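You operate a simulated robot arm through the tools that you are given. There is no shell and no other tool.

You are at the controls of a simulated two-armed robot. One attempt, no reset.

Task
Box the pastry on the dish, shut the red box, add the white sleeve, slide it onto the pink sheet.
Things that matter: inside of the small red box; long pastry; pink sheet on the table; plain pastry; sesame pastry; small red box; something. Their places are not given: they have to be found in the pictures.

The check looks at the end state, three seconds after you hand in, the way a careful person would. Anything else that was tipped, shoved, dropped, spilled or broken makes it a failure. Flat cloth is picked up by pressing the open fingertips on it (5 to 10 N) and closing them slowly along it; thin cloth reads only 2 to 8 mm in the jaws.

Robot
Two 7-joint arms with fingered hands on one trunk that stands fixed in place. Base frame: the origin is at the foot of the trunk, x ahead of it, y to its left, z up. Lengths are in mm, angles in degrees, forces in N, time in s.
The left shoulder is at [158, 170, 1055], the right one opposite. With the tool pointing down near the work surface each hand reaches from about 100 to 700 mm from the base axis, measured 20 degrees to its own side. Payload 4 kg a hand.
The tool frame of a hand sits at the grasp point between the pads (the TCP): z along the fingers, y along the line on which they close. The tips reach 26 mm beyond it. The gripper opens to 132 mm; its body begins 73 mm behind the TCP. The gripper is a hand of 4 fingers: y runs from the thumb to the fingers, the wrist lies at [0, 0, -224] in the tool frame, and closing takes about 1.5 s.
Orientation is that of the tool frame in the base frame, as a unit quaternion [x, y, z, w]. With the fingers straight down and closing along the base's y, the tool's x points along the base's -x, its y along +y and its z along -z.

Tools
- The arms move only by the tool play_rows. It takes "left_moves", "right_moves" or both (then of equal length, played together; a hand with none holds still); each is a list of rows, each a list of 2 entries, a list of its own where there are three numbers: the shift along the base's x, y, z in mm, then the turn, a rotation vector about the base's x, y, z in degrees. In form: [[[tx, ty, tz], [ax, ay, az]], ...]. A call has 1 to 20 rows; each row is the pose to reach, as a shift and turn from the pose commanded when the call began. "left_hand" and "right_hand" are, for a hand that has rows, the gripper command, from -1 (fully open) to 1 (shut), values between in proportion, set as the call begins (left out, the last holds). A row lasts 0.2 s, in which the tool goes at most 50 mm and 8.6 degrees; a call with a longer step from one row to the next is refused whole, and so is a gripper value outside its range. A pose out of reach is approached as far as the arm can. The call stops where the force on the tool passes 40 N (or 10 N more than at its start, if that is more) or the arm is blocked; 0.2 s more then pass. Each finger travels about 108 mm/s and halts on what it meets, pressing with about 25 N; the grip force reading is that of the motor and also rises with nothing between the fingers. The clock runs only during rows and for 0.2 s after the last one: add rows that repeat a pose to give the fingers time. It gives the time, the measured TCP pose, the force on the tool (base axes), the opening and the grip force at its end, in the units of the frame above (readings bear some noise), with the torque about the TCP (base axes, N m) and any sound that the robot's microphone picked up, and new pictures: "show" is both (left out), scene, wrist or none (wrist: the cameras of the hands that moved).
- Cameras (640 x 400 px; columns grow to the right, rows downward): "scene" is now at [261.8, 56.7, 1221.3]; the picture's right is [0.65, -0.76, 0.00], its down [-0.47, -0.40, -0.79] and it looks along [0.59, 0.51, -0.62] (base axes); focal length 214 px, centre (320, 200). "left" rides on the left gripper at [-73, 6, -94] in its tool frame; the picture's right is [-0.08, -1.00, 0.00], its down [0.78, -0.06, -0.62] and it looks along [0.62, -0.05, 0.79] (tool axes); focal length 230 px, centre (320, 200). "right" rides on the right gripper at [73, 6, -94] in its tool frame; the picture's right is [-0.08, 1.00, 0.00], its down [-0.79, -0.06, -0.62] and it looks along [-0.61, -0.05, 0.79] (tool axes); focal length 230 px, centre (320, 200).
- move_column(by): moves the trunk up (or, below 0, down) by that many mm; the arms and the scene camera ride with it, the base frame stays. It gives what a move gives, with no picture.
- hand_shape(shape, hand): the hand has 4 fingers and takes this shape, open, in about a second: jaw (thumb against the fingers, like two jaws); tri (thumb and two fingers); tip (a fingertip pinch); poke (one finger out to press); point (the index stretched); flat (the hand flat); cup (the hand cupped); fist (a fist). The gripper value then closes the fingers along that shape, each until it touches; the sizes above hold for jaw. It gives what a move gives, with no picture.
- turn_head(pan, tilt): turns the head with the scene camera to pan (to the left, within 80 degrees either way) and tilt (down, from -29 to 69), counted from straight ahead of the robot (the tilt from the chest, where the trunk bows). It gives what a move gives, and a new picture of the scene camera.
- pixel_to_xyz(camera, pixels): for up to 12 pixels [column, row] of the newest picture of that camera ("zoom" is the newest enlarged one), the place [x, y, z] in the base frame of the surface seen there, good to about 2 mm. The clock stands still meanwhile.
- inspect(camera, box): a new picture of the part [left, top, right, bottom] of that camera's present view, enlarged. The clock stands still meanwhile.
- finish_job(): hands the job in; it is judged then, once.

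Leave the grippers open and the arms clear of the work at the hand-in unless told otherwise.

The tools are called after "Request:" as a command line: name --argument value ..., lists and objects as JSON in quotes. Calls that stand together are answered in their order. play_rows: Moves the arms, as the interface text tells. Its arguments: {"type":"object","properties":{"left_moves":{"type":"array","items":{"type":"array"}},"left_hand":{"type":"number"},"right_moves":{"type":"array","items":{"type":"array"}},"right_hand":{"type":"number"},"show":{"type":"string","enum":["both","scene","wrist","none"]}},"required":[]} The other tools are called the same way: move_column (by) moves the trunk up or down; hand_shape (shape, hand) gives the hand a shape; turn_head (pan, tilt) turns the head that bears the scene camera; pixel_to_xyz (camera, pixels) gives the place of the surface under pixels of a picture; inspect (camera, box) takes an enlarged picture of a part of a camera's view; finish_job () hands the job in.

At the start:

```text
t: 0.0
left_tool_pos: [441.5, 475.0, 1068.7]
left_ee_rot: [-0.001, 1.0, -0.001, -0.001]
left_ft_force: [-0.2, -0.7, 0.4]
left_torque: [-0.01, -0.01, 0.0]
left_finger_gap: 131.9
left_finger_force: 0.2
left_shape: jaw
right_tool_pos: [564.3, 5.2, 1065.2]
right_ee_rot: [0.0, 1.0, 0.001, 0.0]
right_ft_force: [0.3, 0.6, -0.8]
right_torque: [0.01, -0.01, -0.02]
right_finger_gap: 132.1
right_finger_force: 0.1
right_shape: jaw
trunk travel left (down, up): [-75.0, 276.0]
head pan, tilt (commanded): [34.0, 43.5]
```

scene: 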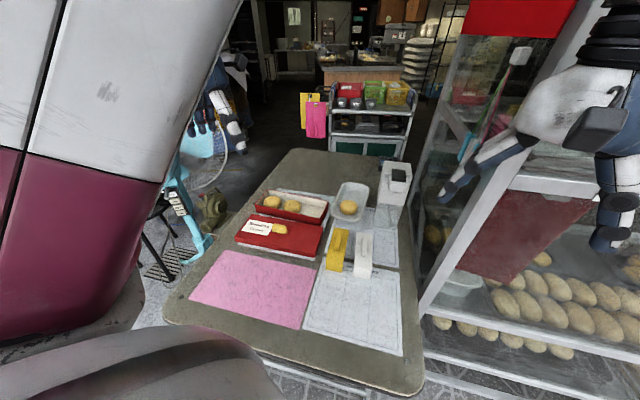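
right: 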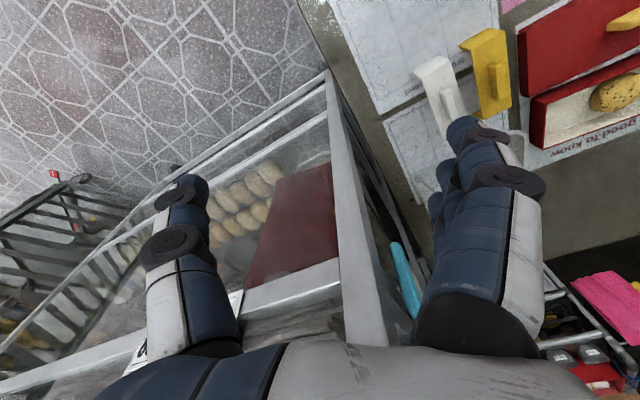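
left: 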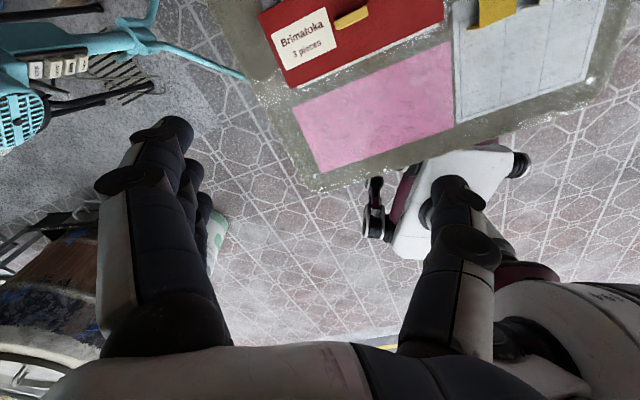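

I see a table with a red box and its lid (with "Brimatuka 3 pieces" label), a dish with a pastry, two sleeves (yellow and white), and a pink sheet. First I'll take a closer look at the table area.

Request:
inspect --camera "scene" --box '[220, 160, 420, 285]'

Request:
inspect --camera "right" --box '[320, 0, 640, 200]'

Request:
inspect --camera "left" --box '[240, 0, 640, 200]'

```text
3.20 times, centred on (320, 222) of scene
```

zoom: 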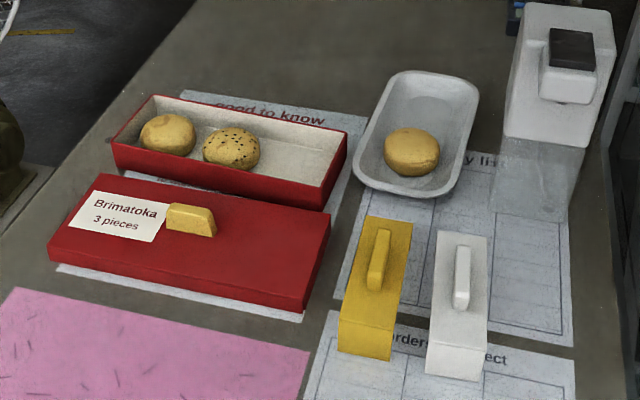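

```text
2.00 times, centred on (480, 100) of right
```

zoom: 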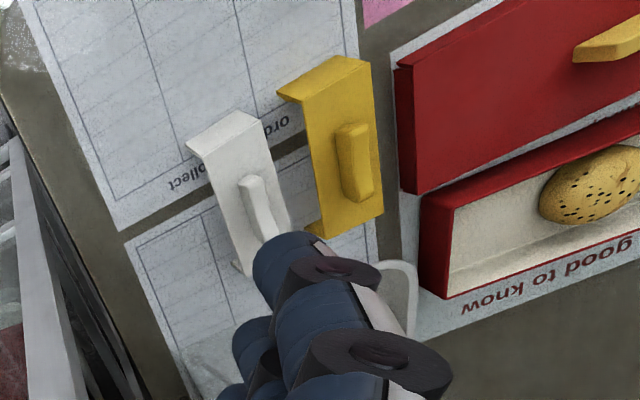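

```text
1.60 times, centred on (440, 100) of left
```

zoom: 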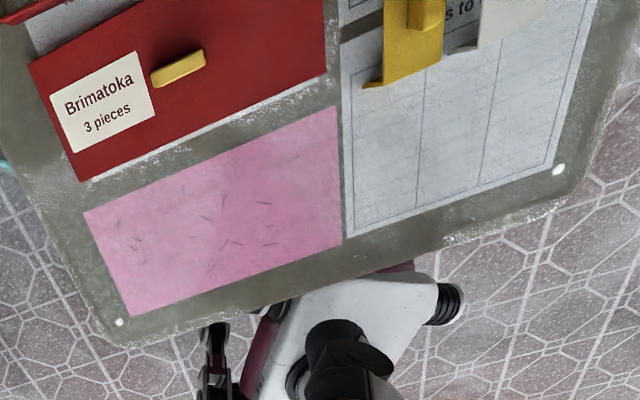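

The box has a plain and a sesame pastry with an empty right end; the lid lies closer to the robot. I'll zoom on the box/lid part and measure.

Request:
inspect --camera "scene" --box '[230, 180, 334, 245]'

Request:
pixel_to_xyz --camera "zoom" --pixels '[[31, 157], [167, 50], [570, 255], [618, 130], [190, 130], [400, 180], [500, 170], [30, 400], [150, 210], [570, 440], [600, 290], [380, 260]]'

```text
6.15 times, centred on (282, 212) of scene
```

zoom: 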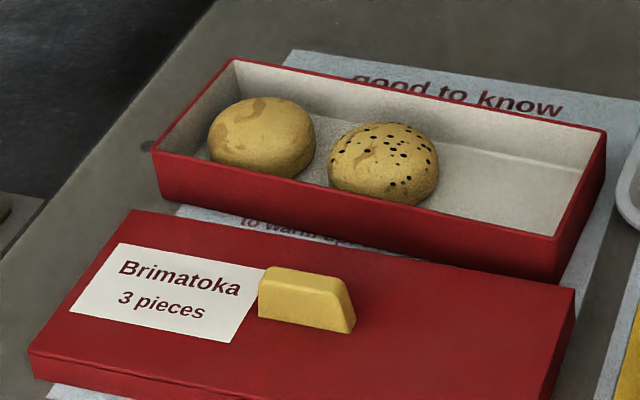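

```text
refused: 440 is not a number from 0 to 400
```

Now measuring box corners, lid corners and the lid's handle in this enlarged picture.

Request:
pixel_to_xyz --camera "zoom" --pixels '[[154, 152], [235, 62], [556, 245], [600, 138], [262, 105], [385, 135], [510, 175], [133, 214], [33, 348], [571, 296], [310, 280], [300, 100]]'

Request:
pixel_to_xyz --camera "zoom" --pixels '[[262, 270], [345, 285], [350, 328], [260, 315], [300, 300], [50, 390], [450, 330], [40, 360], [545, 395], [556, 280], [20, 330], [590, 380]]'

```text
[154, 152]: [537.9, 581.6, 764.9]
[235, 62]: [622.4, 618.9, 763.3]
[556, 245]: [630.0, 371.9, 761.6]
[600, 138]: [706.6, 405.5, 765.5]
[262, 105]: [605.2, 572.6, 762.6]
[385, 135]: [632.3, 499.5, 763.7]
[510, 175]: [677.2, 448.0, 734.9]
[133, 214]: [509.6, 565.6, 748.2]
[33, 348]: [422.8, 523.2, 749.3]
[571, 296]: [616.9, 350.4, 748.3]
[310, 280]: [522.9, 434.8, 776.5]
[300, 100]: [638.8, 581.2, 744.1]
```

```text
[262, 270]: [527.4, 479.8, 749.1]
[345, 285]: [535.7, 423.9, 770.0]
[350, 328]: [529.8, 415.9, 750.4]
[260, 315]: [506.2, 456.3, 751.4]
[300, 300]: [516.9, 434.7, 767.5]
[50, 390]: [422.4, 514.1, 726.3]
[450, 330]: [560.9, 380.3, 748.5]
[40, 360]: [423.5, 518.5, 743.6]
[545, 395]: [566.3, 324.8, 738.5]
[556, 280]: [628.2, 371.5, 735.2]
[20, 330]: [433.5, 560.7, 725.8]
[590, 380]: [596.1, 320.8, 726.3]
```

Table top is z≈726, box rim ≈764, lid top ≈749. Next the dish and the sleeves.

Request:
inspect --camera "scene" --box '[318, 160, 422, 225]'

Request:
pixel_to_xyz --camera "zoom" --pixels '[[185, 290], [185, 250], [160, 295], [225, 295], [200, 270], [110, 390], [160, 180], [310, 190], [260, 390], [120, 200], [300, 300], [100, 340]]'

Request:
inspect --camera "scene" --box '[310, 220, 414, 285]'

```text
6.15 times, centred on (370, 192) of scene
```

zoom: 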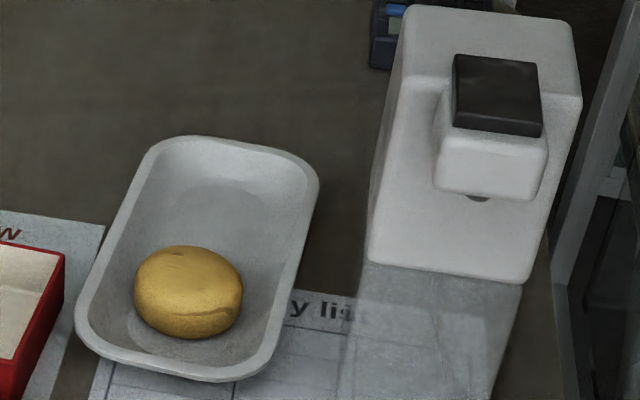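

```text
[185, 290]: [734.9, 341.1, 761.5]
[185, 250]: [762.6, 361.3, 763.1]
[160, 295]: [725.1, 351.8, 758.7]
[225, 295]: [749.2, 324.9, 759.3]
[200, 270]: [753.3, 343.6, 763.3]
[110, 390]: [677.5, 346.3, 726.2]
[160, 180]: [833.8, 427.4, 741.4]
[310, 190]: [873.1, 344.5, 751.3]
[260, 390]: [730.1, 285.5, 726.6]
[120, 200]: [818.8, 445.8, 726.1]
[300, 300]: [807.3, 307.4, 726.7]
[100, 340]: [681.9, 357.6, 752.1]
```

```text
6.15 times, centred on (362, 252) of scene
```

zoom: 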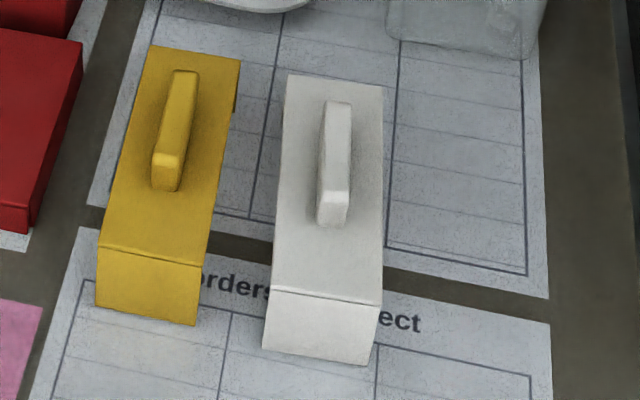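

The dish pastry is round, top z≈763. Now measuring the sleeves.

Request:
pixel_to_xyz --camera "zoom" --pixels '[[290, 80], [380, 90], [274, 285], [378, 302], [266, 345], [370, 360], [335, 105], [325, 195], [335, 220], [350, 105], [318, 160], [335, 150]]'

Request:
pixel_to_xyz --camera "zoom" --pixels '[[155, 52], [236, 62], [105, 242], [205, 260], [98, 305], [192, 322], [185, 75], [165, 160], [20, 228], [200, 230], [300, 250], [80, 60]]'

Request:
pixel_to_xyz --camera "scene" --pixels '[[225, 251], [315, 268], [300, 328], [191, 300], [165, 320], [260, 280], [306, 330], [404, 355], [290, 150], [415, 390]]'

```text
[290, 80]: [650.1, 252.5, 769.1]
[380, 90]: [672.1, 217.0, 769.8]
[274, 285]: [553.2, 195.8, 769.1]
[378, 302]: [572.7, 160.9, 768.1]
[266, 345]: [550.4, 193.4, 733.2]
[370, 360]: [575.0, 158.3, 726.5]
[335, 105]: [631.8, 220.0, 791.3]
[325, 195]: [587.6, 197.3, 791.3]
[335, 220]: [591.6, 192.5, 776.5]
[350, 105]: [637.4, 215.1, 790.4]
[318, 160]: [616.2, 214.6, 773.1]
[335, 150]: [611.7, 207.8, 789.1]
```

```text
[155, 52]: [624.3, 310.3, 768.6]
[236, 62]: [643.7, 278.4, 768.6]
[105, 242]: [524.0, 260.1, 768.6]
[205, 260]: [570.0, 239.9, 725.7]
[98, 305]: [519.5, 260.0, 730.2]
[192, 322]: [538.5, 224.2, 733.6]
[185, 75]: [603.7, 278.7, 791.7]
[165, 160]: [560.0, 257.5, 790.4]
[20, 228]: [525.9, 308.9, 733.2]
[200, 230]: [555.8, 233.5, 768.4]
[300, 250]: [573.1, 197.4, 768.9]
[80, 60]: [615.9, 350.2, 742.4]
```

```text
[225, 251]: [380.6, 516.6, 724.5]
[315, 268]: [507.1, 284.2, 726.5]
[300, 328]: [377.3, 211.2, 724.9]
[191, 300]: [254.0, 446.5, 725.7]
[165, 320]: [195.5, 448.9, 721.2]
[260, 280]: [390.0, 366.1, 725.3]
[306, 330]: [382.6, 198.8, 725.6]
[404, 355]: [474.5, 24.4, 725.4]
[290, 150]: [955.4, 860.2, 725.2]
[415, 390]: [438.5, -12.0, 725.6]
```

Layout is clear: table frame is turned about 26–28°. Now a tighter look at the dish and pastry to plan the grasp.

Request:
inspect --camera "scene" --box '[328, 178, 376, 226]'

Request:
pixel_to_xyz --camera "zoom" --pixels '[[30, 250], [60, 250], [80, 250], [100, 250], [125, 250], [150, 250], [175, 250], [200, 250], [220, 250], [240, 250], [260, 250], [280, 250]]'

Request:
pixel_to_xyz --camera "zoom" --pixels '[[200, 40], [200, 70], [200, 100], [190, 130], [180, 150], [170, 180], [165, 220], [160, 280], [160, 300], [155, 315], [150, 335], [150, 350]]'

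```text
8.33 times, centred on (352, 202) of scene
```

zoom: 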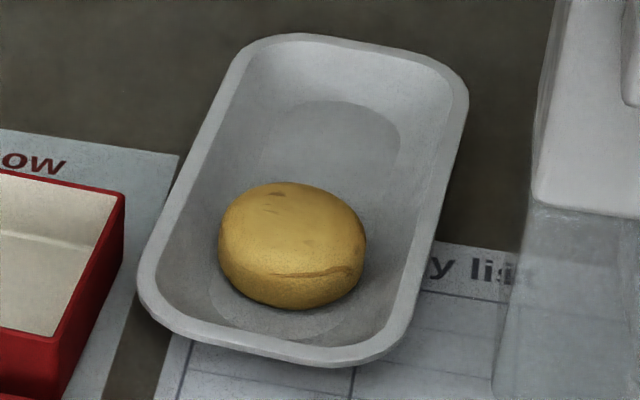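

```text
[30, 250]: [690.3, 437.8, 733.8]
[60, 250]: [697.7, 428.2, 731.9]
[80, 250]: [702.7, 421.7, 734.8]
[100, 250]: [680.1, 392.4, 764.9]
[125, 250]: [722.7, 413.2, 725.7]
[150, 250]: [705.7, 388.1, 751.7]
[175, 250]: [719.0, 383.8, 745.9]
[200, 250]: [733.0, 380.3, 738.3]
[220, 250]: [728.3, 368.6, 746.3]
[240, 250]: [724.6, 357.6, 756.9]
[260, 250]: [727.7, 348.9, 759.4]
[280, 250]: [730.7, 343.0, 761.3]
```

```text
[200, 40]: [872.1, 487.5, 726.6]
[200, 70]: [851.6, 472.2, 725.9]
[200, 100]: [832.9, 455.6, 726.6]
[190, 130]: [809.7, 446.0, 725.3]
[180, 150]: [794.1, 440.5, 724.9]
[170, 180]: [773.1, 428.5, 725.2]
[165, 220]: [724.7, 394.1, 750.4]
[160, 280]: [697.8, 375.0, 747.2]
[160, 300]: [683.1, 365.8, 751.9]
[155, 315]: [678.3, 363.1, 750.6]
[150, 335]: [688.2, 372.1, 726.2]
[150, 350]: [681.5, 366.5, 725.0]
```

Request:
pixel_to_xyz --camera "zoom" --pixels '[[146, 270], [180, 190], [225, 85], [300, 40], [400, 60], [460, 100], [435, 210], [410, 310], [370, 352], [280, 350], [210, 335], [160, 310]]'

Request:
pixel_to_xyz --camera "zoom" --pixels '[[290, 190], [290, 210], [330, 200], [350, 240], [345, 280], [285, 300], [240, 285], [230, 230], [255, 195], [290, 240], [330, 130], [300, 320]]'

Request:
pixel_to_xyz --camera "zoom" --pixels '[[380, 240], [390, 240], [400, 240], [410, 240], [420, 240], [340, 330], [280, 335], [230, 310], [200, 290], [190, 260], [370, 290], [300, 110]]'

```text
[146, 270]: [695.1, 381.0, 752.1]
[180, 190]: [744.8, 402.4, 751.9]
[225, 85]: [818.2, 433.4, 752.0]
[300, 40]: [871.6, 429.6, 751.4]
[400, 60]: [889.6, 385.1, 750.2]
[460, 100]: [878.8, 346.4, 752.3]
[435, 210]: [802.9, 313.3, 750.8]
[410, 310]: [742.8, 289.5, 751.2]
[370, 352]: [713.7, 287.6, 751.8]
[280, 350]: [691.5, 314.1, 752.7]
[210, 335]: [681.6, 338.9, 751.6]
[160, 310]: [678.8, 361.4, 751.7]
```

```text
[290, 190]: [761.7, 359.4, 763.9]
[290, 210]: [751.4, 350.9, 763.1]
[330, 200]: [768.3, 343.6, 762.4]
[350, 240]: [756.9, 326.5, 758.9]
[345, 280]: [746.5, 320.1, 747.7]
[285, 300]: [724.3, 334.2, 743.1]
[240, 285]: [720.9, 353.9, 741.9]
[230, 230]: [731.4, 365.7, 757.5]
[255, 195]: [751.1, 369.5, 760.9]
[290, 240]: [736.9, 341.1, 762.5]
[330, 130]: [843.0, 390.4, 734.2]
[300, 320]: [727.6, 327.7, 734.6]
```

```text
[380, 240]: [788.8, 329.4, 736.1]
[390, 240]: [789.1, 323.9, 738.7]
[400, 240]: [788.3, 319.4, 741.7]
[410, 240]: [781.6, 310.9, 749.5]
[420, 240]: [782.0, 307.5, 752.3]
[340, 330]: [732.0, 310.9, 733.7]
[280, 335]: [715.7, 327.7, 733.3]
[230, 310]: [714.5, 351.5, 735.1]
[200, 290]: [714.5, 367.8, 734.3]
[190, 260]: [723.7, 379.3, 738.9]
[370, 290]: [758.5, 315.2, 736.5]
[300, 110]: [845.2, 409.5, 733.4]
```

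The dish is shallow (rim z≈752, floor ≈733) and the pastry is about 60 mm wide, 733–763, centred near (745, 343), with more room along the dish's length. First I'll test the left arm's reach above the dish at z≈900 with the hand turned so it closes along the dish's length.

Request:
play_rows --left_moves '[[[38, -16, -21], [0, 0, -8.4]], [[76, -33, -42], [0, 0, -16.8]], [[114, -49, -63], [0, 0, -25.2]], [[152, -66, -84], [0, 0, -33.6]], [[190, -82, -105], [0, 0, -42]], [[228, -99, -126], [0, 0, -50.4]], [[266, -115, -147], [0, 0, -58.8]], [[304, -132, -168], [0, 0, -67]]]'

```text
t: 1.8
left_tool_pos: [748.5, 344.7, 897.4]
left_ee_rot: [0.552, 0.834, -0.001, -0.001]
left_ft_force: [-0.3, -0.4, -1.6]
left_torque: [0.01, 0.05, 0.01]
left_finger_gap: 131.7
left_finger_force: 0.0
left_shape: jaw
right_tool_pos: [564.8, 6.2, 1064.8]
right_ee_rot: [0.0, 1.0, 0.0, -0.001]
right_ft_force: [-0.4, 0.0, -0.4]
right_torque: [-0.03, 0.01, 0.02]
right_finger_gap: 131.9
right_finger_force: 0.2
right_shape: jaw
trunk travel left (down, up): [-75.0, 276.0]
head pan, tilt (commanded): [34.0, 43.5]
```

scene: 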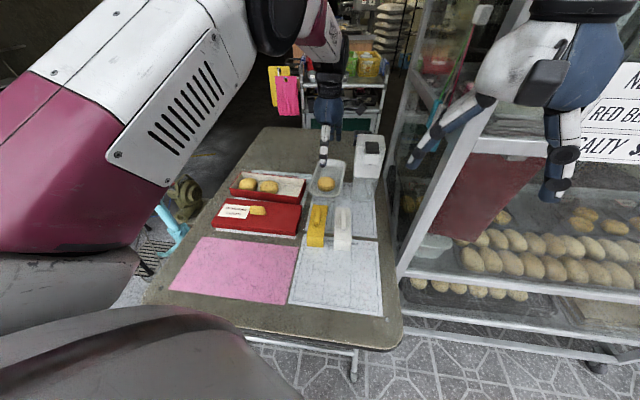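
left: 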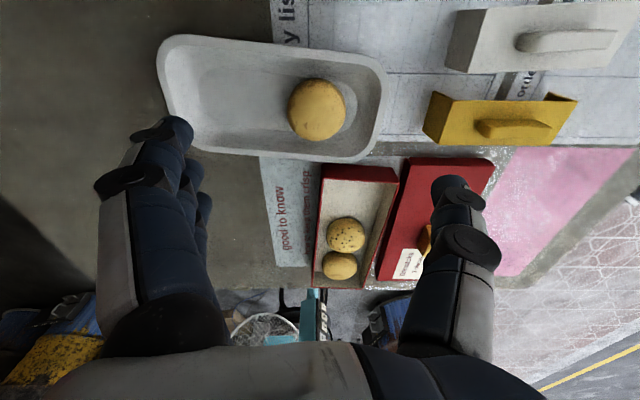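

The arm reached (748, 345, 897) with the tool straight down, so reach is fine. From the left wrist camera I'll measure the pastry and dish again.

Request:
inspect --camera "left" --box '[150, 20, 400, 176]'

Request:
pixel_to_xyz --camera "left" --pixels '[[289, 108], [344, 108], [317, 80], [317, 138], [317, 108], [366, 108], [378, 108], [386, 108], [355, 108], [280, 108], [317, 50], [317, 155]]'

```text
2.56 times, centred on (275, 98) of left
```

zoom: 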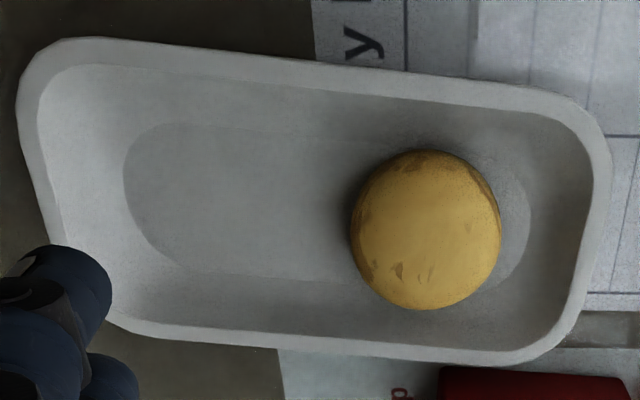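

```text
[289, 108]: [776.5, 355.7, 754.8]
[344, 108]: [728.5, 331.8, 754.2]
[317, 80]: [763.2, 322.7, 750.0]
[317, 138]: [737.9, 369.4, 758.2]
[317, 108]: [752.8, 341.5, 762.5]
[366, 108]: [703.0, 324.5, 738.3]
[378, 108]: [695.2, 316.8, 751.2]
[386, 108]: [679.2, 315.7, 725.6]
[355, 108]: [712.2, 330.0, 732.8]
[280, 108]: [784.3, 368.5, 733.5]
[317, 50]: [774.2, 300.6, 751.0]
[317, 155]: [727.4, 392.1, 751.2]
```

Pastry centre ≈ (751, 344.5), about 57 mm across, about 30 mm of room to the near rim. I'll narrow the fingers to about 80 mm, centre over it and come down to z≈830 to look.

Request:
play_rows --left_moves '[[[2, 0, -20], [0, 0, 0]], [[2, 0, -40], [0, 0, 0]], [[2, 0, -60], [0, 0, 0]], [[2, 0, -67], [0, 0, 0]], [[2, 0, -67], [0, 0, 0]]]' --left_hand -0.2

```text
t: 3.0
left_tool_pos: [749.0, 344.7, 837.7]
left_ee_rot: [0.551, 0.835, 0.003, 0.005]
left_ft_force: [10.8, 11.1, 29.4]
left_torque: [-3.11, -0.06, 1.17]
left_finger_gap: 79.9
left_finger_force: 0.0
left_shape: jaw
right_tool_pos: [562.4, 6.4, 1067.7]
right_ee_rot: [0.001, 1.0, 0.0, 0.003]
right_ft_force: [0.0, -0.2, 0.0]
right_torque: [0.0, -0.02, 0.03]
right_finger_gap: 131.8
right_finger_force: 0.1
right_shape: jaw
trunk travel left (down, up): [-75.0, 276.0]
head pan, tilt (commanded): [34.0, 43.5]
```

scene: 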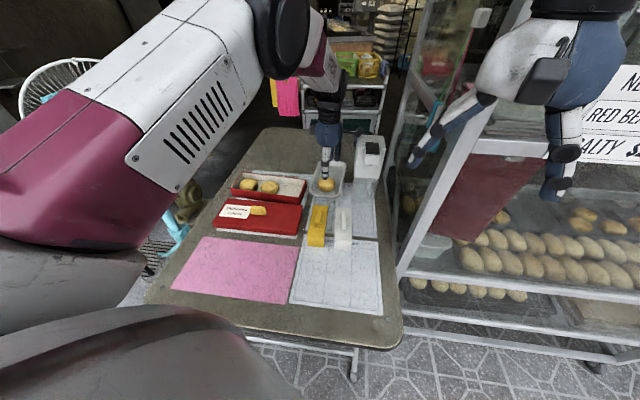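
left: 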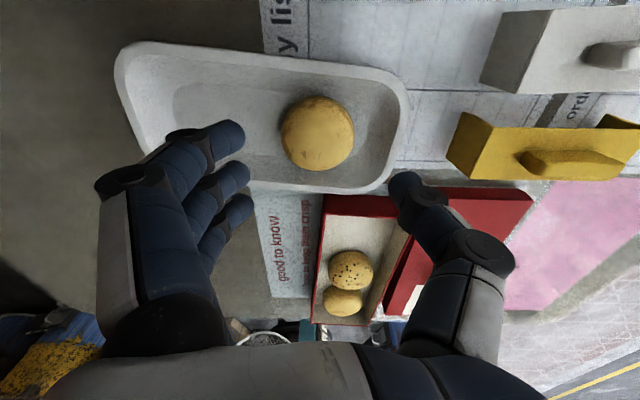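

The reading shows 29 N: torque fits a contact at the wrist camera's spot (right side of the hand, ~94 mm above the TCP) – likely the tall white dispenser. I'll back straight up at once and look at it.

Request:
play_rows --left_moves '[[[0, 0, 30], [0, 0, 0]], [[0, 0, 60], [0, 0, 0]], [[0, 0, 60], [0, 0, 0]]]'

Request:
inspect --camera "scene" --box '[310, 110, 420, 179]'

```text
t: 3.8
left_tool_pos: [750.6, 345.7, 893.1]
left_ee_rot: [0.551, 0.834, 0.001, -0.002]
left_ft_force: [0.6, 0.8, -0.3]
left_torque: [0.0, 0.01, 0.02]
left_finger_gap: 79.7
left_finger_force: 0.1
left_shape: jaw
right_tool_pos: [564.3, 5.9, 1064.1]
right_ee_rot: [0.0, 1.0, 0.0, -0.001]
right_ft_force: [-0.2, 0.5, 0.3]
right_torque: [-0.01, 0.04, 0.0]
right_finger_gap: 131.7
right_finger_force: 0.0
right_shape: jaw
trunk travel left (down, up): [-75.0, 276.0]
head pan, tilt (commanded): [34.0, 43.5]
```

scene: 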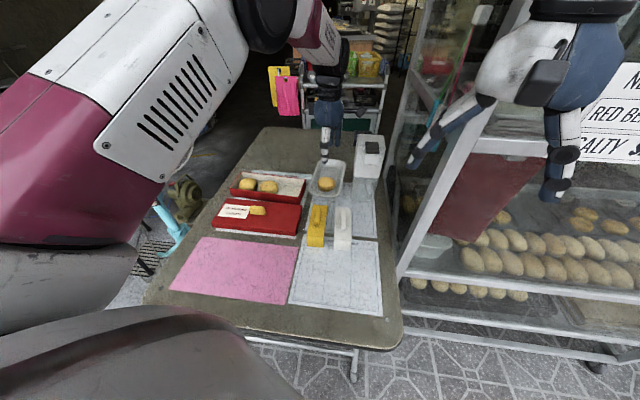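
left: 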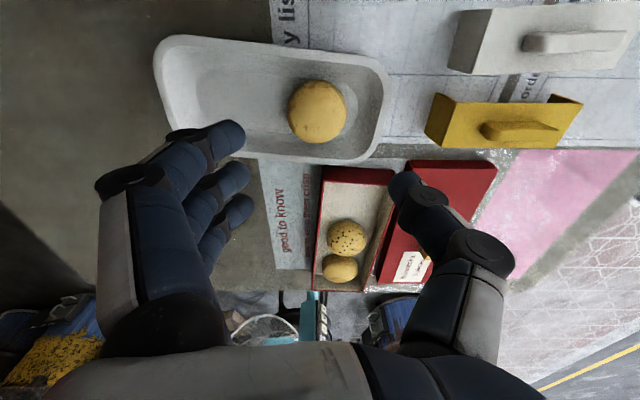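

```text
5.80 times, centred on (365, 144) of scene
```

zoom: 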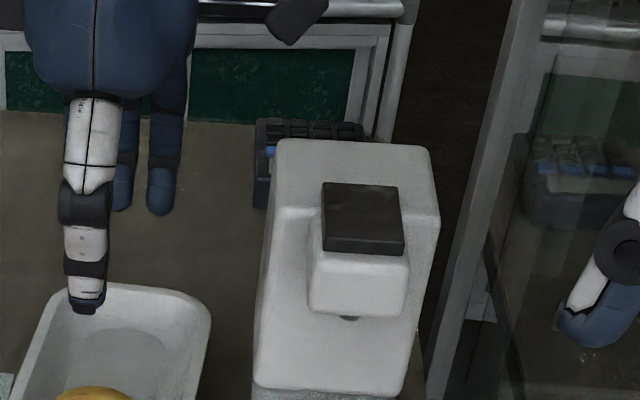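

Request:
pixel_to_xyz --camera "zoom" --pixels '[[285, 150], [420, 155], [430, 210], [270, 210], [330, 190], [395, 190], [360, 245], [330, 300], [400, 300], [262, 375], [390, 385], [345, 350]]'

Request:
inspect --camera "scene" --box '[310, 120, 410, 240]'

```text
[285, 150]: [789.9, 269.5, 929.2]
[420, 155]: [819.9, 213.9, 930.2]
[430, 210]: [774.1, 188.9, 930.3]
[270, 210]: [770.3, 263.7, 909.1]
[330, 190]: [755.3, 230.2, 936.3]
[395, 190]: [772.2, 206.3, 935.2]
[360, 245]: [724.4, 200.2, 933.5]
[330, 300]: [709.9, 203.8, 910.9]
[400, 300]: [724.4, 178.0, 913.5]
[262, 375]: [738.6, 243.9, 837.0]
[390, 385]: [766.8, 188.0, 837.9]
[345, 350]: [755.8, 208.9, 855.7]
```

```text
3.33 times, centred on (360, 180) of scene
```

zoom: 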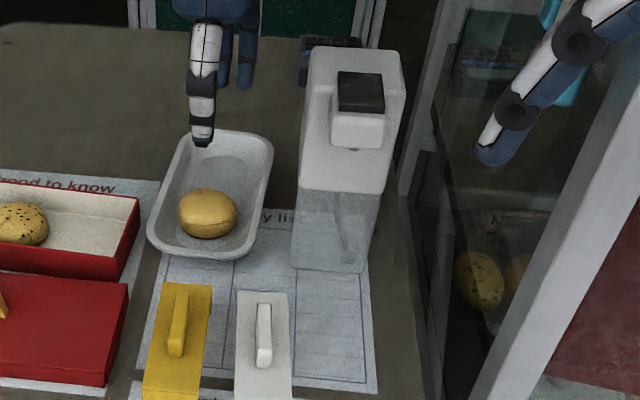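

The dispenser is tall (top z≈936), spanning roughly x 740–820, y 190–270. I need to see if its base has moved relative to the printed grid, compared with the first pictures.

Request:
inspect --camera "scene" --box '[370, 170, 434, 210]'

Request:
inspect --camera "scene" --box '[330, 165, 394, 205]'

```text
10.00 times, centred on (402, 190) of scene
```

zoom: 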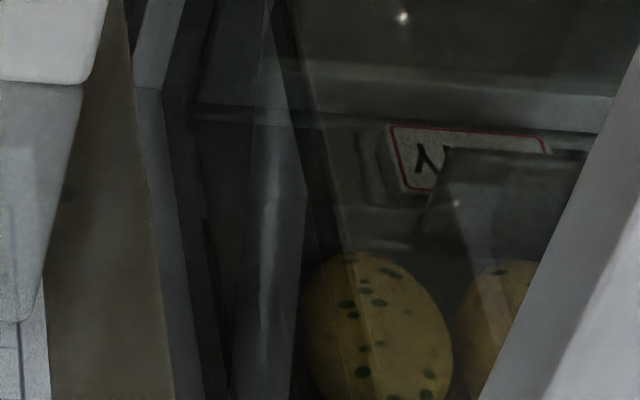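

```text
10.00 times, centred on (362, 185) of scene
```

zoom: 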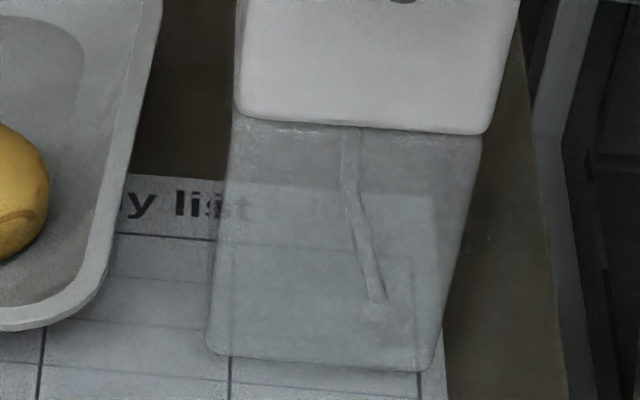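

The dispenser's base sits on the grid as before (left corner just left of the grid line, same ratio). To keep the wrist camera away from it, I'll rise and turn the hand 180° so the camera goes to the left side; first half of the turn now.

Request:
play_rows --left_moves '[[[0, 0, 40], [0, 0, 0]], [[0, 0, 80], [0, 0, 5]], [[0, 0, 100], [0, 0, 13]], [[0, 0, 100], [0, 0, 21]], [[0, 0, 100], [0, 0, 29]], [[0, 0, 100], [0, 0, 37]], [[0, 0, 100], [0, 0, 45]], [[0, 0, 100], [0, 0, 53]], [[0, 0, 100], [0, 0, 61]], [[0, 0, 100], [0, 0, 69]], [[0, 0, 100], [0, 0, 77]], [[0, 0, 100], [0, 0, 85]], [[0, 0, 100], [0, 0, 90]], [[0, 0, 100], [0, 0, 98]], [[0, 0, 100], [0, 0, 106]], [[0, 0, 100], [0, 0, 114]], [[0, 0, 100], [0, 0, 122]], [[0, 0, 100], [0, 0, 122]]]'

```text
t: 7.6
left_tool_pos: [747.9, 345.3, 994.0]
left_ee_rot: [-0.464, 0.886, 0.0, -0.001]
left_ft_force: [0.2, 0.1, 0.1]
left_torque: [0.02, 0.01, -0.02]
left_finger_gap: 79.6
left_finger_force: 0.1
left_shape: jaw
right_tool_pos: [564.2, 5.4, 1064.5]
right_ee_rot: [0.0, 1.0, 0.0, 0.0]
right_ft_force: [1.0, -0.4, 0.0]
right_torque: [-0.01, 0.04, -0.01]
right_finger_gap: 131.7
right_finger_force: 0.0
right_shape: jaw
trunk travel left (down, up): [-75.0, 276.0]
head pan, tilt (commanded): [34.0, 43.5]
```

scene: 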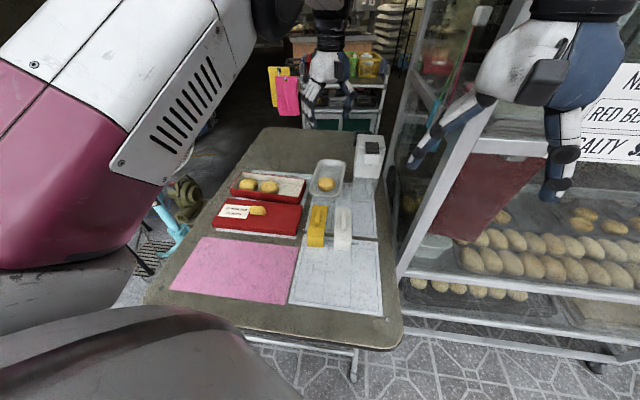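
left: 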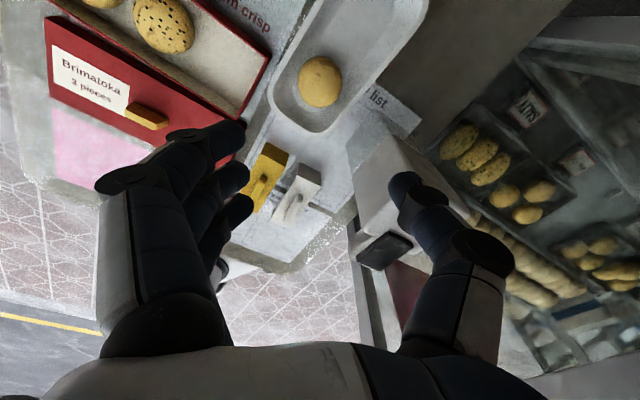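

The first 122° went smoothly. Now the remaining ~57°.

Request:
play_rows --left_moves '[[[2, 0, 0], [0, 0, 8]], [[2, 0, 0], [0, 0, 16]], [[2, 0, 0], [0, 0, 24]], [[2, 0, 0], [0, 0, 32]], [[2, 0, 0], [0, 0, 40]], [[2, 0, 0], [0, 0, 48]], [[2, 0, 0], [0, 0, 56]], [[2, 0, 0], [0, 0, 57]], [[2, 0, 0], [0, 0, 57]]]'

```text
t: 9.6
left_tool_pos: [749.7, 344.3, 994.3]
left_ee_rot: [0.83, -0.558, 0.001, -0.001]
left_ft_force: [-0.2, 0.0, 0.6]
left_torque: [0.0, 0.01, -0.02]
left_finger_gap: 79.8
left_finger_force: 0.1
left_shape: jaw
right_tool_pos: [564.5, 5.8, 1065.5]
right_ee_rot: [0.0, 1.0, 0.0, 0.0]
right_ft_force: [0.4, 0.0, -0.1]
right_torque: [0.02, -0.03, -0.01]
right_finger_gap: 131.8
right_finger_force: 0.1
right_shape: jaw
trunk travel left (down, up): [-75.0, 276.0]
head pan, tilt (commanded): [34.0, 43.5]
```

scene: 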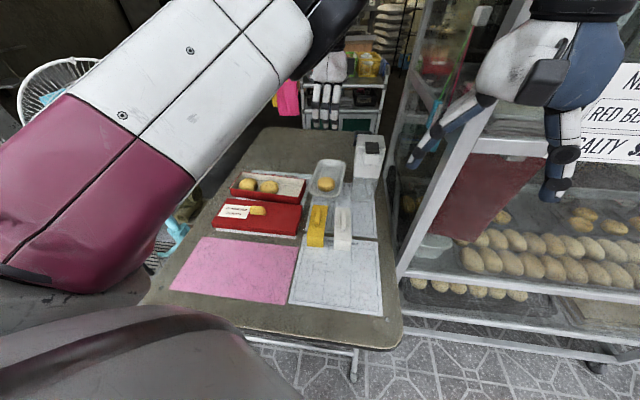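
left: 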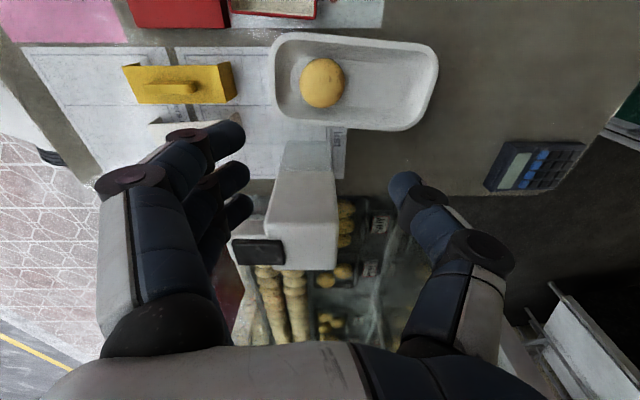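

The turn worked; the camera is now on the left side, thumb on the far side. I'll go down to z≈850 and check.

Request:
play_rows --left_moves '[[[1, 0, -35], [0, 0, 0]], [[1, 0, -70], [0, 0, 0]], [[1, 0, -100], [0, 0, 0]], [[1, 0, -125], [0, 0, 0]], [[1, 0, -140], [0, 0, 0]], [[1, 0, -140], [0, 0, 0]]]'

Request:
inspect --camera "scene" --box '[280, 120, 400, 195]'

```text
t: 11.0
left_tool_pos: [751.3, 343.4, 853.7]
left_ee_rot: [0.829, -0.559, 0.002, -0.001]
left_ft_force: [0.2, 0.3, 0.3]
left_torque: [0.03, 0.0, -0.02]
left_finger_gap: 79.5
left_finger_force: 0.0
left_shape: jaw
right_tool_pos: [563.2, 5.9, 1065.0]
right_ee_rot: [0.0, 1.0, -0.001, 0.0]
right_ft_force: [0.1, -0.1, -0.9]
right_torque: [0.0, 0.0, 0.0]
right_finger_gap: 132.0
right_finger_force: 0.1
right_shape: jaw
trunk travel left (down, up): [-75.0, 276.0]
head pan, tilt (commanded): [34.0, 43.5]
```

scene: 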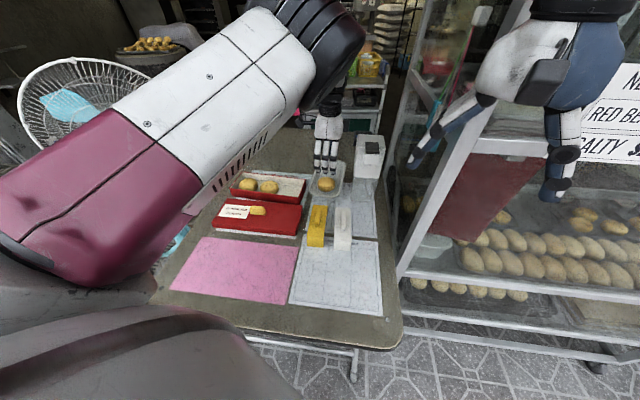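
left: 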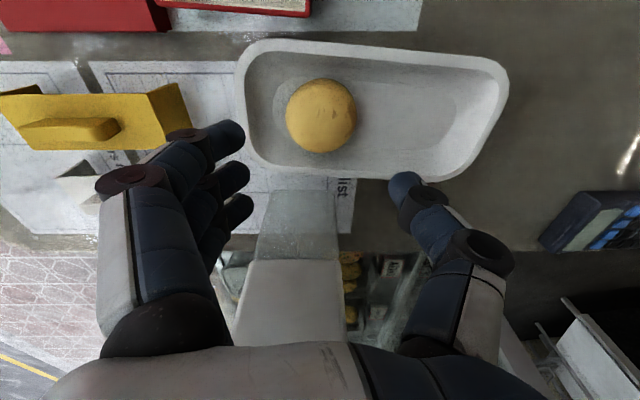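

```text
5.33 times, centred on (340, 158) of scene
```

zoom: 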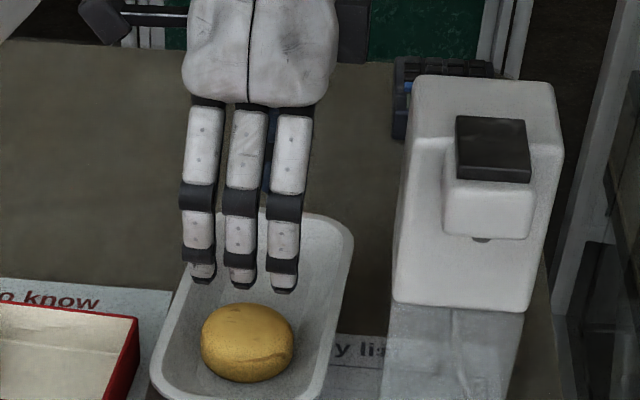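

Clear view of the three near fingers above the pastry. I'll read the fingertip positions.

Request:
pixel_to_xyz --camera "zoom" --pixels '[[203, 278], [241, 283], [283, 290], [203, 265], [241, 270], [283, 275], [240, 230], [205, 350], [290, 350], [248, 380], [245, 310], [190, 380]]'

Request:
pixel_to_xyz --camera "left" --pixels '[[404, 178], [240, 135], [245, 175], [250, 205], [286, 115], [356, 115], [321, 82], [321, 150], [321, 115]]'

```text
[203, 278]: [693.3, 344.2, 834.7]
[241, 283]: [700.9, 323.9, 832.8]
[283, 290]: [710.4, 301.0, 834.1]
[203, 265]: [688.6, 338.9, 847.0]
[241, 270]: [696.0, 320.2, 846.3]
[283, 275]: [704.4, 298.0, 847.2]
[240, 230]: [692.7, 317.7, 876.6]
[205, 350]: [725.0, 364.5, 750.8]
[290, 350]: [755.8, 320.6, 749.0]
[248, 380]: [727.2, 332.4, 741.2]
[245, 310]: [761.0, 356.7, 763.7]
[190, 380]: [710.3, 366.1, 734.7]
```

```text
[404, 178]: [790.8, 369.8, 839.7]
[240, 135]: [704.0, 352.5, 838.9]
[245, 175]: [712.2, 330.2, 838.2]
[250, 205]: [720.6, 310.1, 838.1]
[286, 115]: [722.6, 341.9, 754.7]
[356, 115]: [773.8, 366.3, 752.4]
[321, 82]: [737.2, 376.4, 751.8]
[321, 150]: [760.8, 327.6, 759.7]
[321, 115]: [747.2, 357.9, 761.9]
```

Pastry centre from both views is ≈ (750, 349.5). I'll narrow to ~72 mm, centre on it, and go to z≈795 for a check before entering the dish.

Request:
play_rows --left_moves '[[[-1, 6, -20], [0, 0, 0]], [[-1, 6, -40], [0, 0, 0]], [[-1, 6, -58], [0, 0, 0]], [[-1, 6, -58], [0, 0, 0]]]' --left_hand -0.1

Request:
inspect --camera "scene" --box '[290, 150, 370, 200]'

Request:
inspect --camera "left" --box '[150, 50, 470, 250]'

```text
t: 12.0
left_tool_pos: [750.4, 350.7, 797.7]
left_ee_rot: [0.83, -0.558, 0.001, 0.0]
left_ft_force: [0.2, 0.1, -0.4]
left_torque: [0.01, -0.03, -0.03]
left_finger_gap: 73.4
left_finger_force: 0.0
left_shape: jaw
right_tool_pos: [564.5, 4.5, 1066.1]
right_ee_rot: [0.0, 1.0, 0.0, 0.0]
right_ft_force: [0.2, 0.1, 0.2]
right_torque: [0.02, 0.07, 0.0]
right_finger_gap: 131.8
right_finger_force: 0.0
right_shape: jaw
trunk travel left (down, up): [-75.0, 276.0]
head pan, tilt (commanded): [34.0, 43.5]
```

scene: 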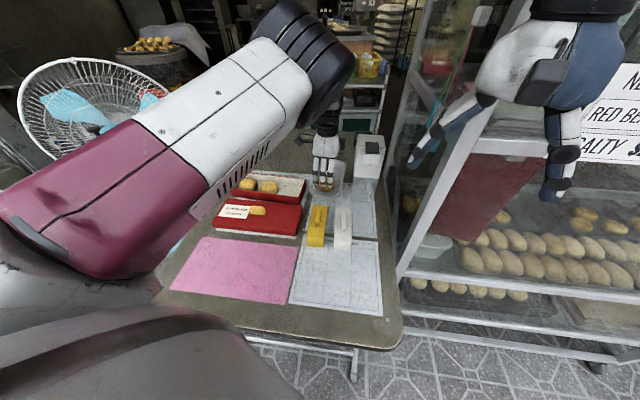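
left: 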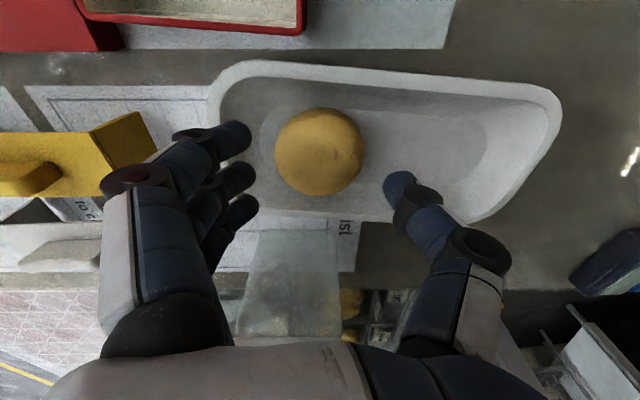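

```text
8.00 times, centred on (330, 175) of scene
```

zoom: 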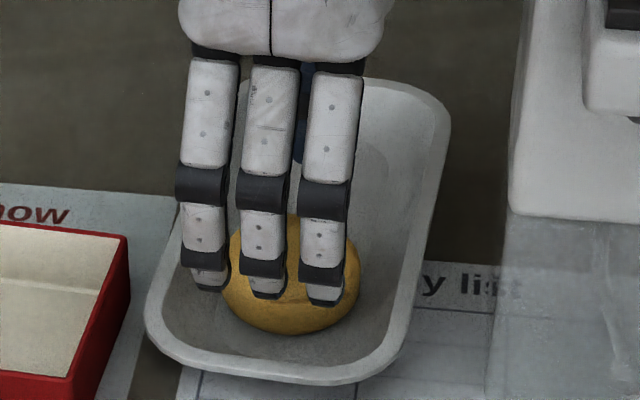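

```text
2.00 times, centred on (310, 150) of left
```

zoom: 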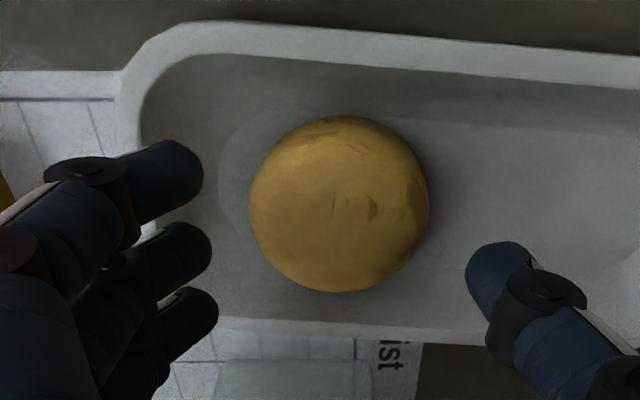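

Request:
pixel_to_xyz --camera "zoom" --pixels '[[150, 160], [200, 175], [20, 200], [100, 60]]'

Request:
pixel_to_xyz --camera "left" --pixels '[[243, 135], [248, 178], [253, 206], [276, 150], [362, 150], [318, 108], [318, 194], [318, 150], [390, 190], [225, 110], [215, 100], [395, 178]]'

```text
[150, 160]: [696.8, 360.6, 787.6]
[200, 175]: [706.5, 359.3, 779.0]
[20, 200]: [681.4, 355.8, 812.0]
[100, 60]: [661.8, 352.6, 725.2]
```

```text
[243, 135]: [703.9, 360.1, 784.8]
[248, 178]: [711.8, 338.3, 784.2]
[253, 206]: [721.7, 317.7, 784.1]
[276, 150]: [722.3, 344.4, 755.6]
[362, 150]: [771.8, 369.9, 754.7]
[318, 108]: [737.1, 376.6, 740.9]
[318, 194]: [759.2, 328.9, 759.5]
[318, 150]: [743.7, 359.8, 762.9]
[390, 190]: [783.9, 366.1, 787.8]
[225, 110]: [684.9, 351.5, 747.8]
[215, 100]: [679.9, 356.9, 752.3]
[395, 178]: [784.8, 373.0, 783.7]
```

Fingers are lined up: near tips at about 40 mm, thumb at about 38 mm from the pastry's centre. Going down 30 mm to z≈767 (tips ≈742, above the dish floor 733), gently.

Request:
play_rows --left_moves '[[[0, -1, -10], [0, 0, 0]], [[0, -1, -18], [0, 0, 0]], [[0, -1, -25], [0, 0, 0]], [[0, -1, -30], [0, 0, 0]], [[0, -1, -30], [0, 0, 0]]]'

Request:
inspect --camera "scene" --box '[290, 150, 370, 200]'

```text
t: 13.2
left_tool_pos: [750.0, 349.4, 766.0]
left_ee_rot: [0.829, -0.559, 0.002, 0.0]
left_ft_force: [-0.7, 0.6, -0.3]
left_torque: [0.04, 0.01, -0.03]
left_finger_gap: 73.4
left_finger_force: 0.1
left_shape: jaw
right_tool_pos: [563.0, 6.5, 1065.5]
right_ee_rot: [0.001, 1.0, 0.0, 0.0]
right_ft_force: [-0.2, 0.9, -0.4]
right_torque: [0.01, 0.02, 0.01]
right_finger_gap: 131.9
right_finger_force: 0.1
right_shape: jaw
trunk travel left (down, up): [-75.0, 276.0]
head pan, tilt (commanded): [34.0, 43.5]
```

scene: 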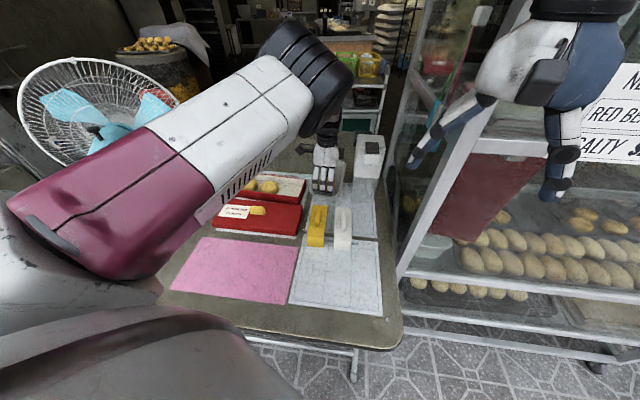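
left: 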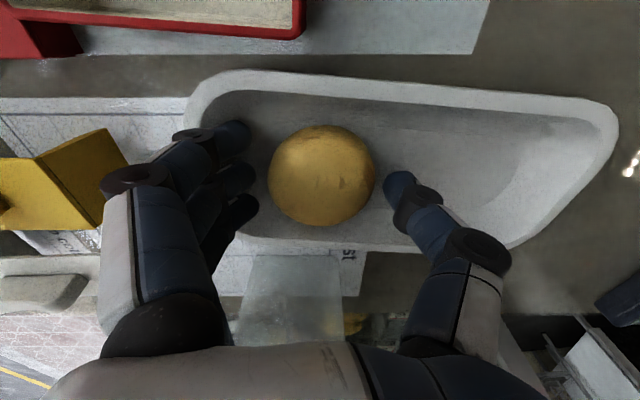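

```text
8.00 times, centred on (330, 175) of scene
```

zoom: 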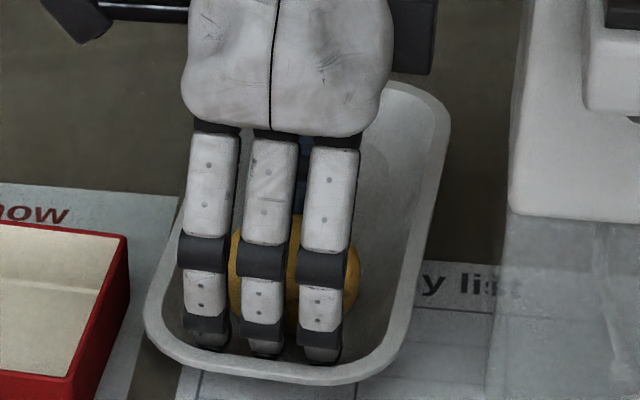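

No contact, dish untouched. Closing on the pastry now.

Request:
play_rows --left_moves '[[[0, 0, 0], [0, 0, 0]], [[0, 0, 0], [0, 0, 0]], [[0, 0, 0], [0, 0, 0]], [[0, 0, 0], [0, 0, 0]], [[0, 0, 0], [0, 0, 0]]]' --left_hand 0.3

Request:
inspect --camera "left" --box '[150, 50, 470, 250]'

```text
t: 14.4
left_tool_pos: [750.0, 349.5, 765.7]
left_ee_rot: [0.829, -0.559, 0.001, 0.0]
left_ft_force: [-0.7, -0.1, -0.4]
left_torque: [0.01, -0.05, 0.0]
left_finger_gap: 48.2
left_finger_force: 25.4
left_shape: jaw
right_tool_pos: [564.9, 5.2, 1066.1]
right_ee_rot: [0.001, 1.0, 0.0, 0.0]
right_ft_force: [0.4, -1.0, -0.5]
right_torque: [-0.01, 0.03, 0.01]
right_finger_gap: 131.7
right_finger_force: 0.1
right_shape: jaw
trunk travel left (down, up): [-75.0, 276.0]
head pan, tilt (commanded): [34.0, 43.5]
```

scene: 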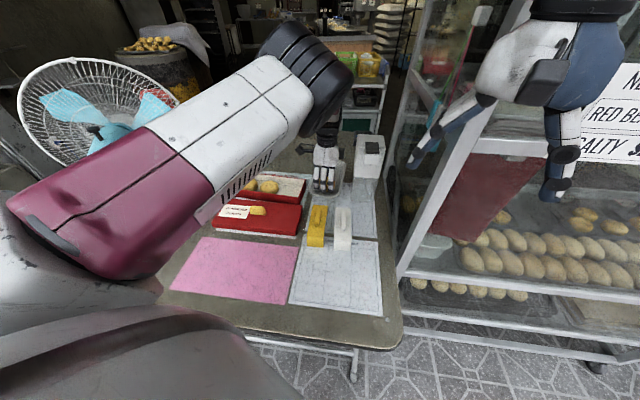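
left: 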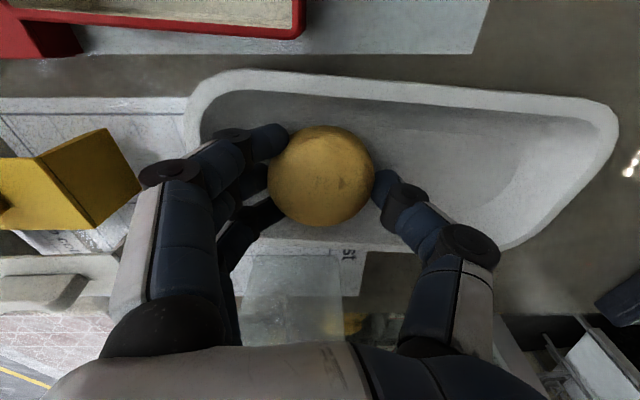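

```text
2.00 times, centred on (310, 150) of left
```

zoom: 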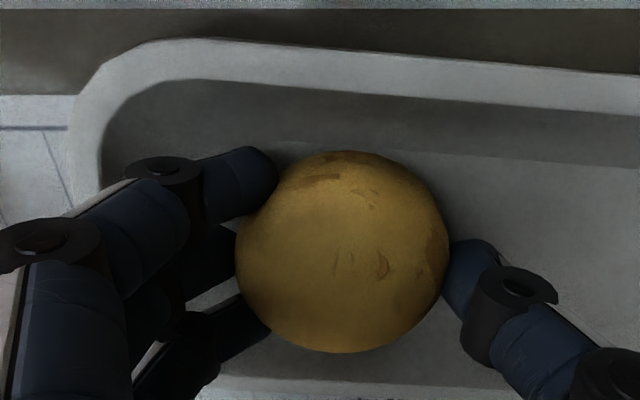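

The fingers halted at 48 mm with 25 N around the pastry. Lifting straight up slowly and checking.

Request:
play_rows --left_moves '[[[0, 0, 6], [0, 0, 0]], [[0, 0, 15], [0, 0, 0]], [[0, 0, 30], [0, 0, 0]], [[0, 0, 50], [0, 0, 0]], [[0, 0, 70], [0, 0, 0]], [[0, 0, 85], [0, 0, 0]]]'

Request:
inspect --camera "scene" --box '[220, 130, 380, 230]'

```text
t: 15.8
left_tool_pos: [750.6, 349.7, 850.1]
left_ee_rot: [0.83, -0.558, 0.001, 0.0]
left_ft_force: [-0.1, 0.5, -0.6]
left_torque: [0.03, 0.01, 0.01]
left_finger_gap: 48.4
left_finger_force: 25.3
left_shape: jaw
right_tool_pos: [564.6, 5.1, 1064.0]
right_ee_rot: [0.0, 1.0, 0.001, -0.001]
right_ft_force: [-0.1, 0.2, 0.2]
right_torque: [0.0, -0.03, 0.01]
right_finger_gap: 131.8
right_finger_force: 0.1
right_shape: jaw
trunk travel left (down, up): [-75.0, 276.0]
head pan, tilt (commanded): [34.0, 43.5]
```

scene: 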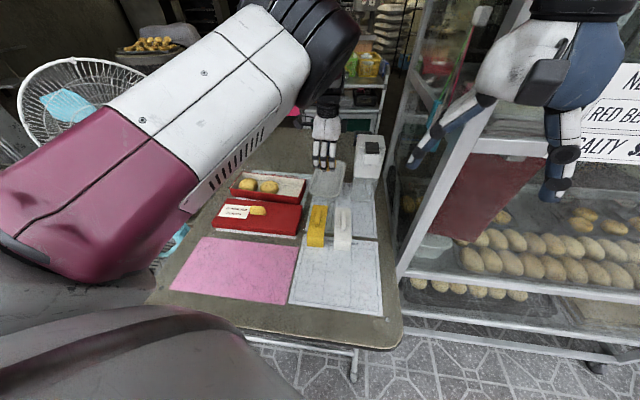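
left: 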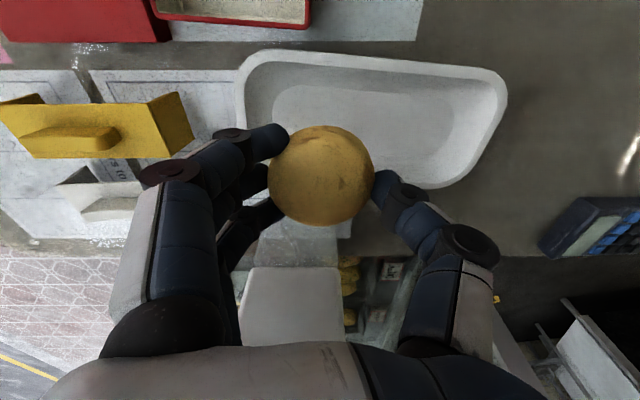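

```text
4.00 times, centred on (300, 180) of scene
```

zoom: 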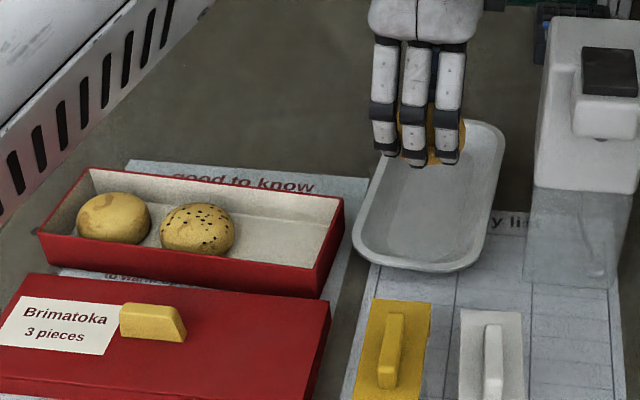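

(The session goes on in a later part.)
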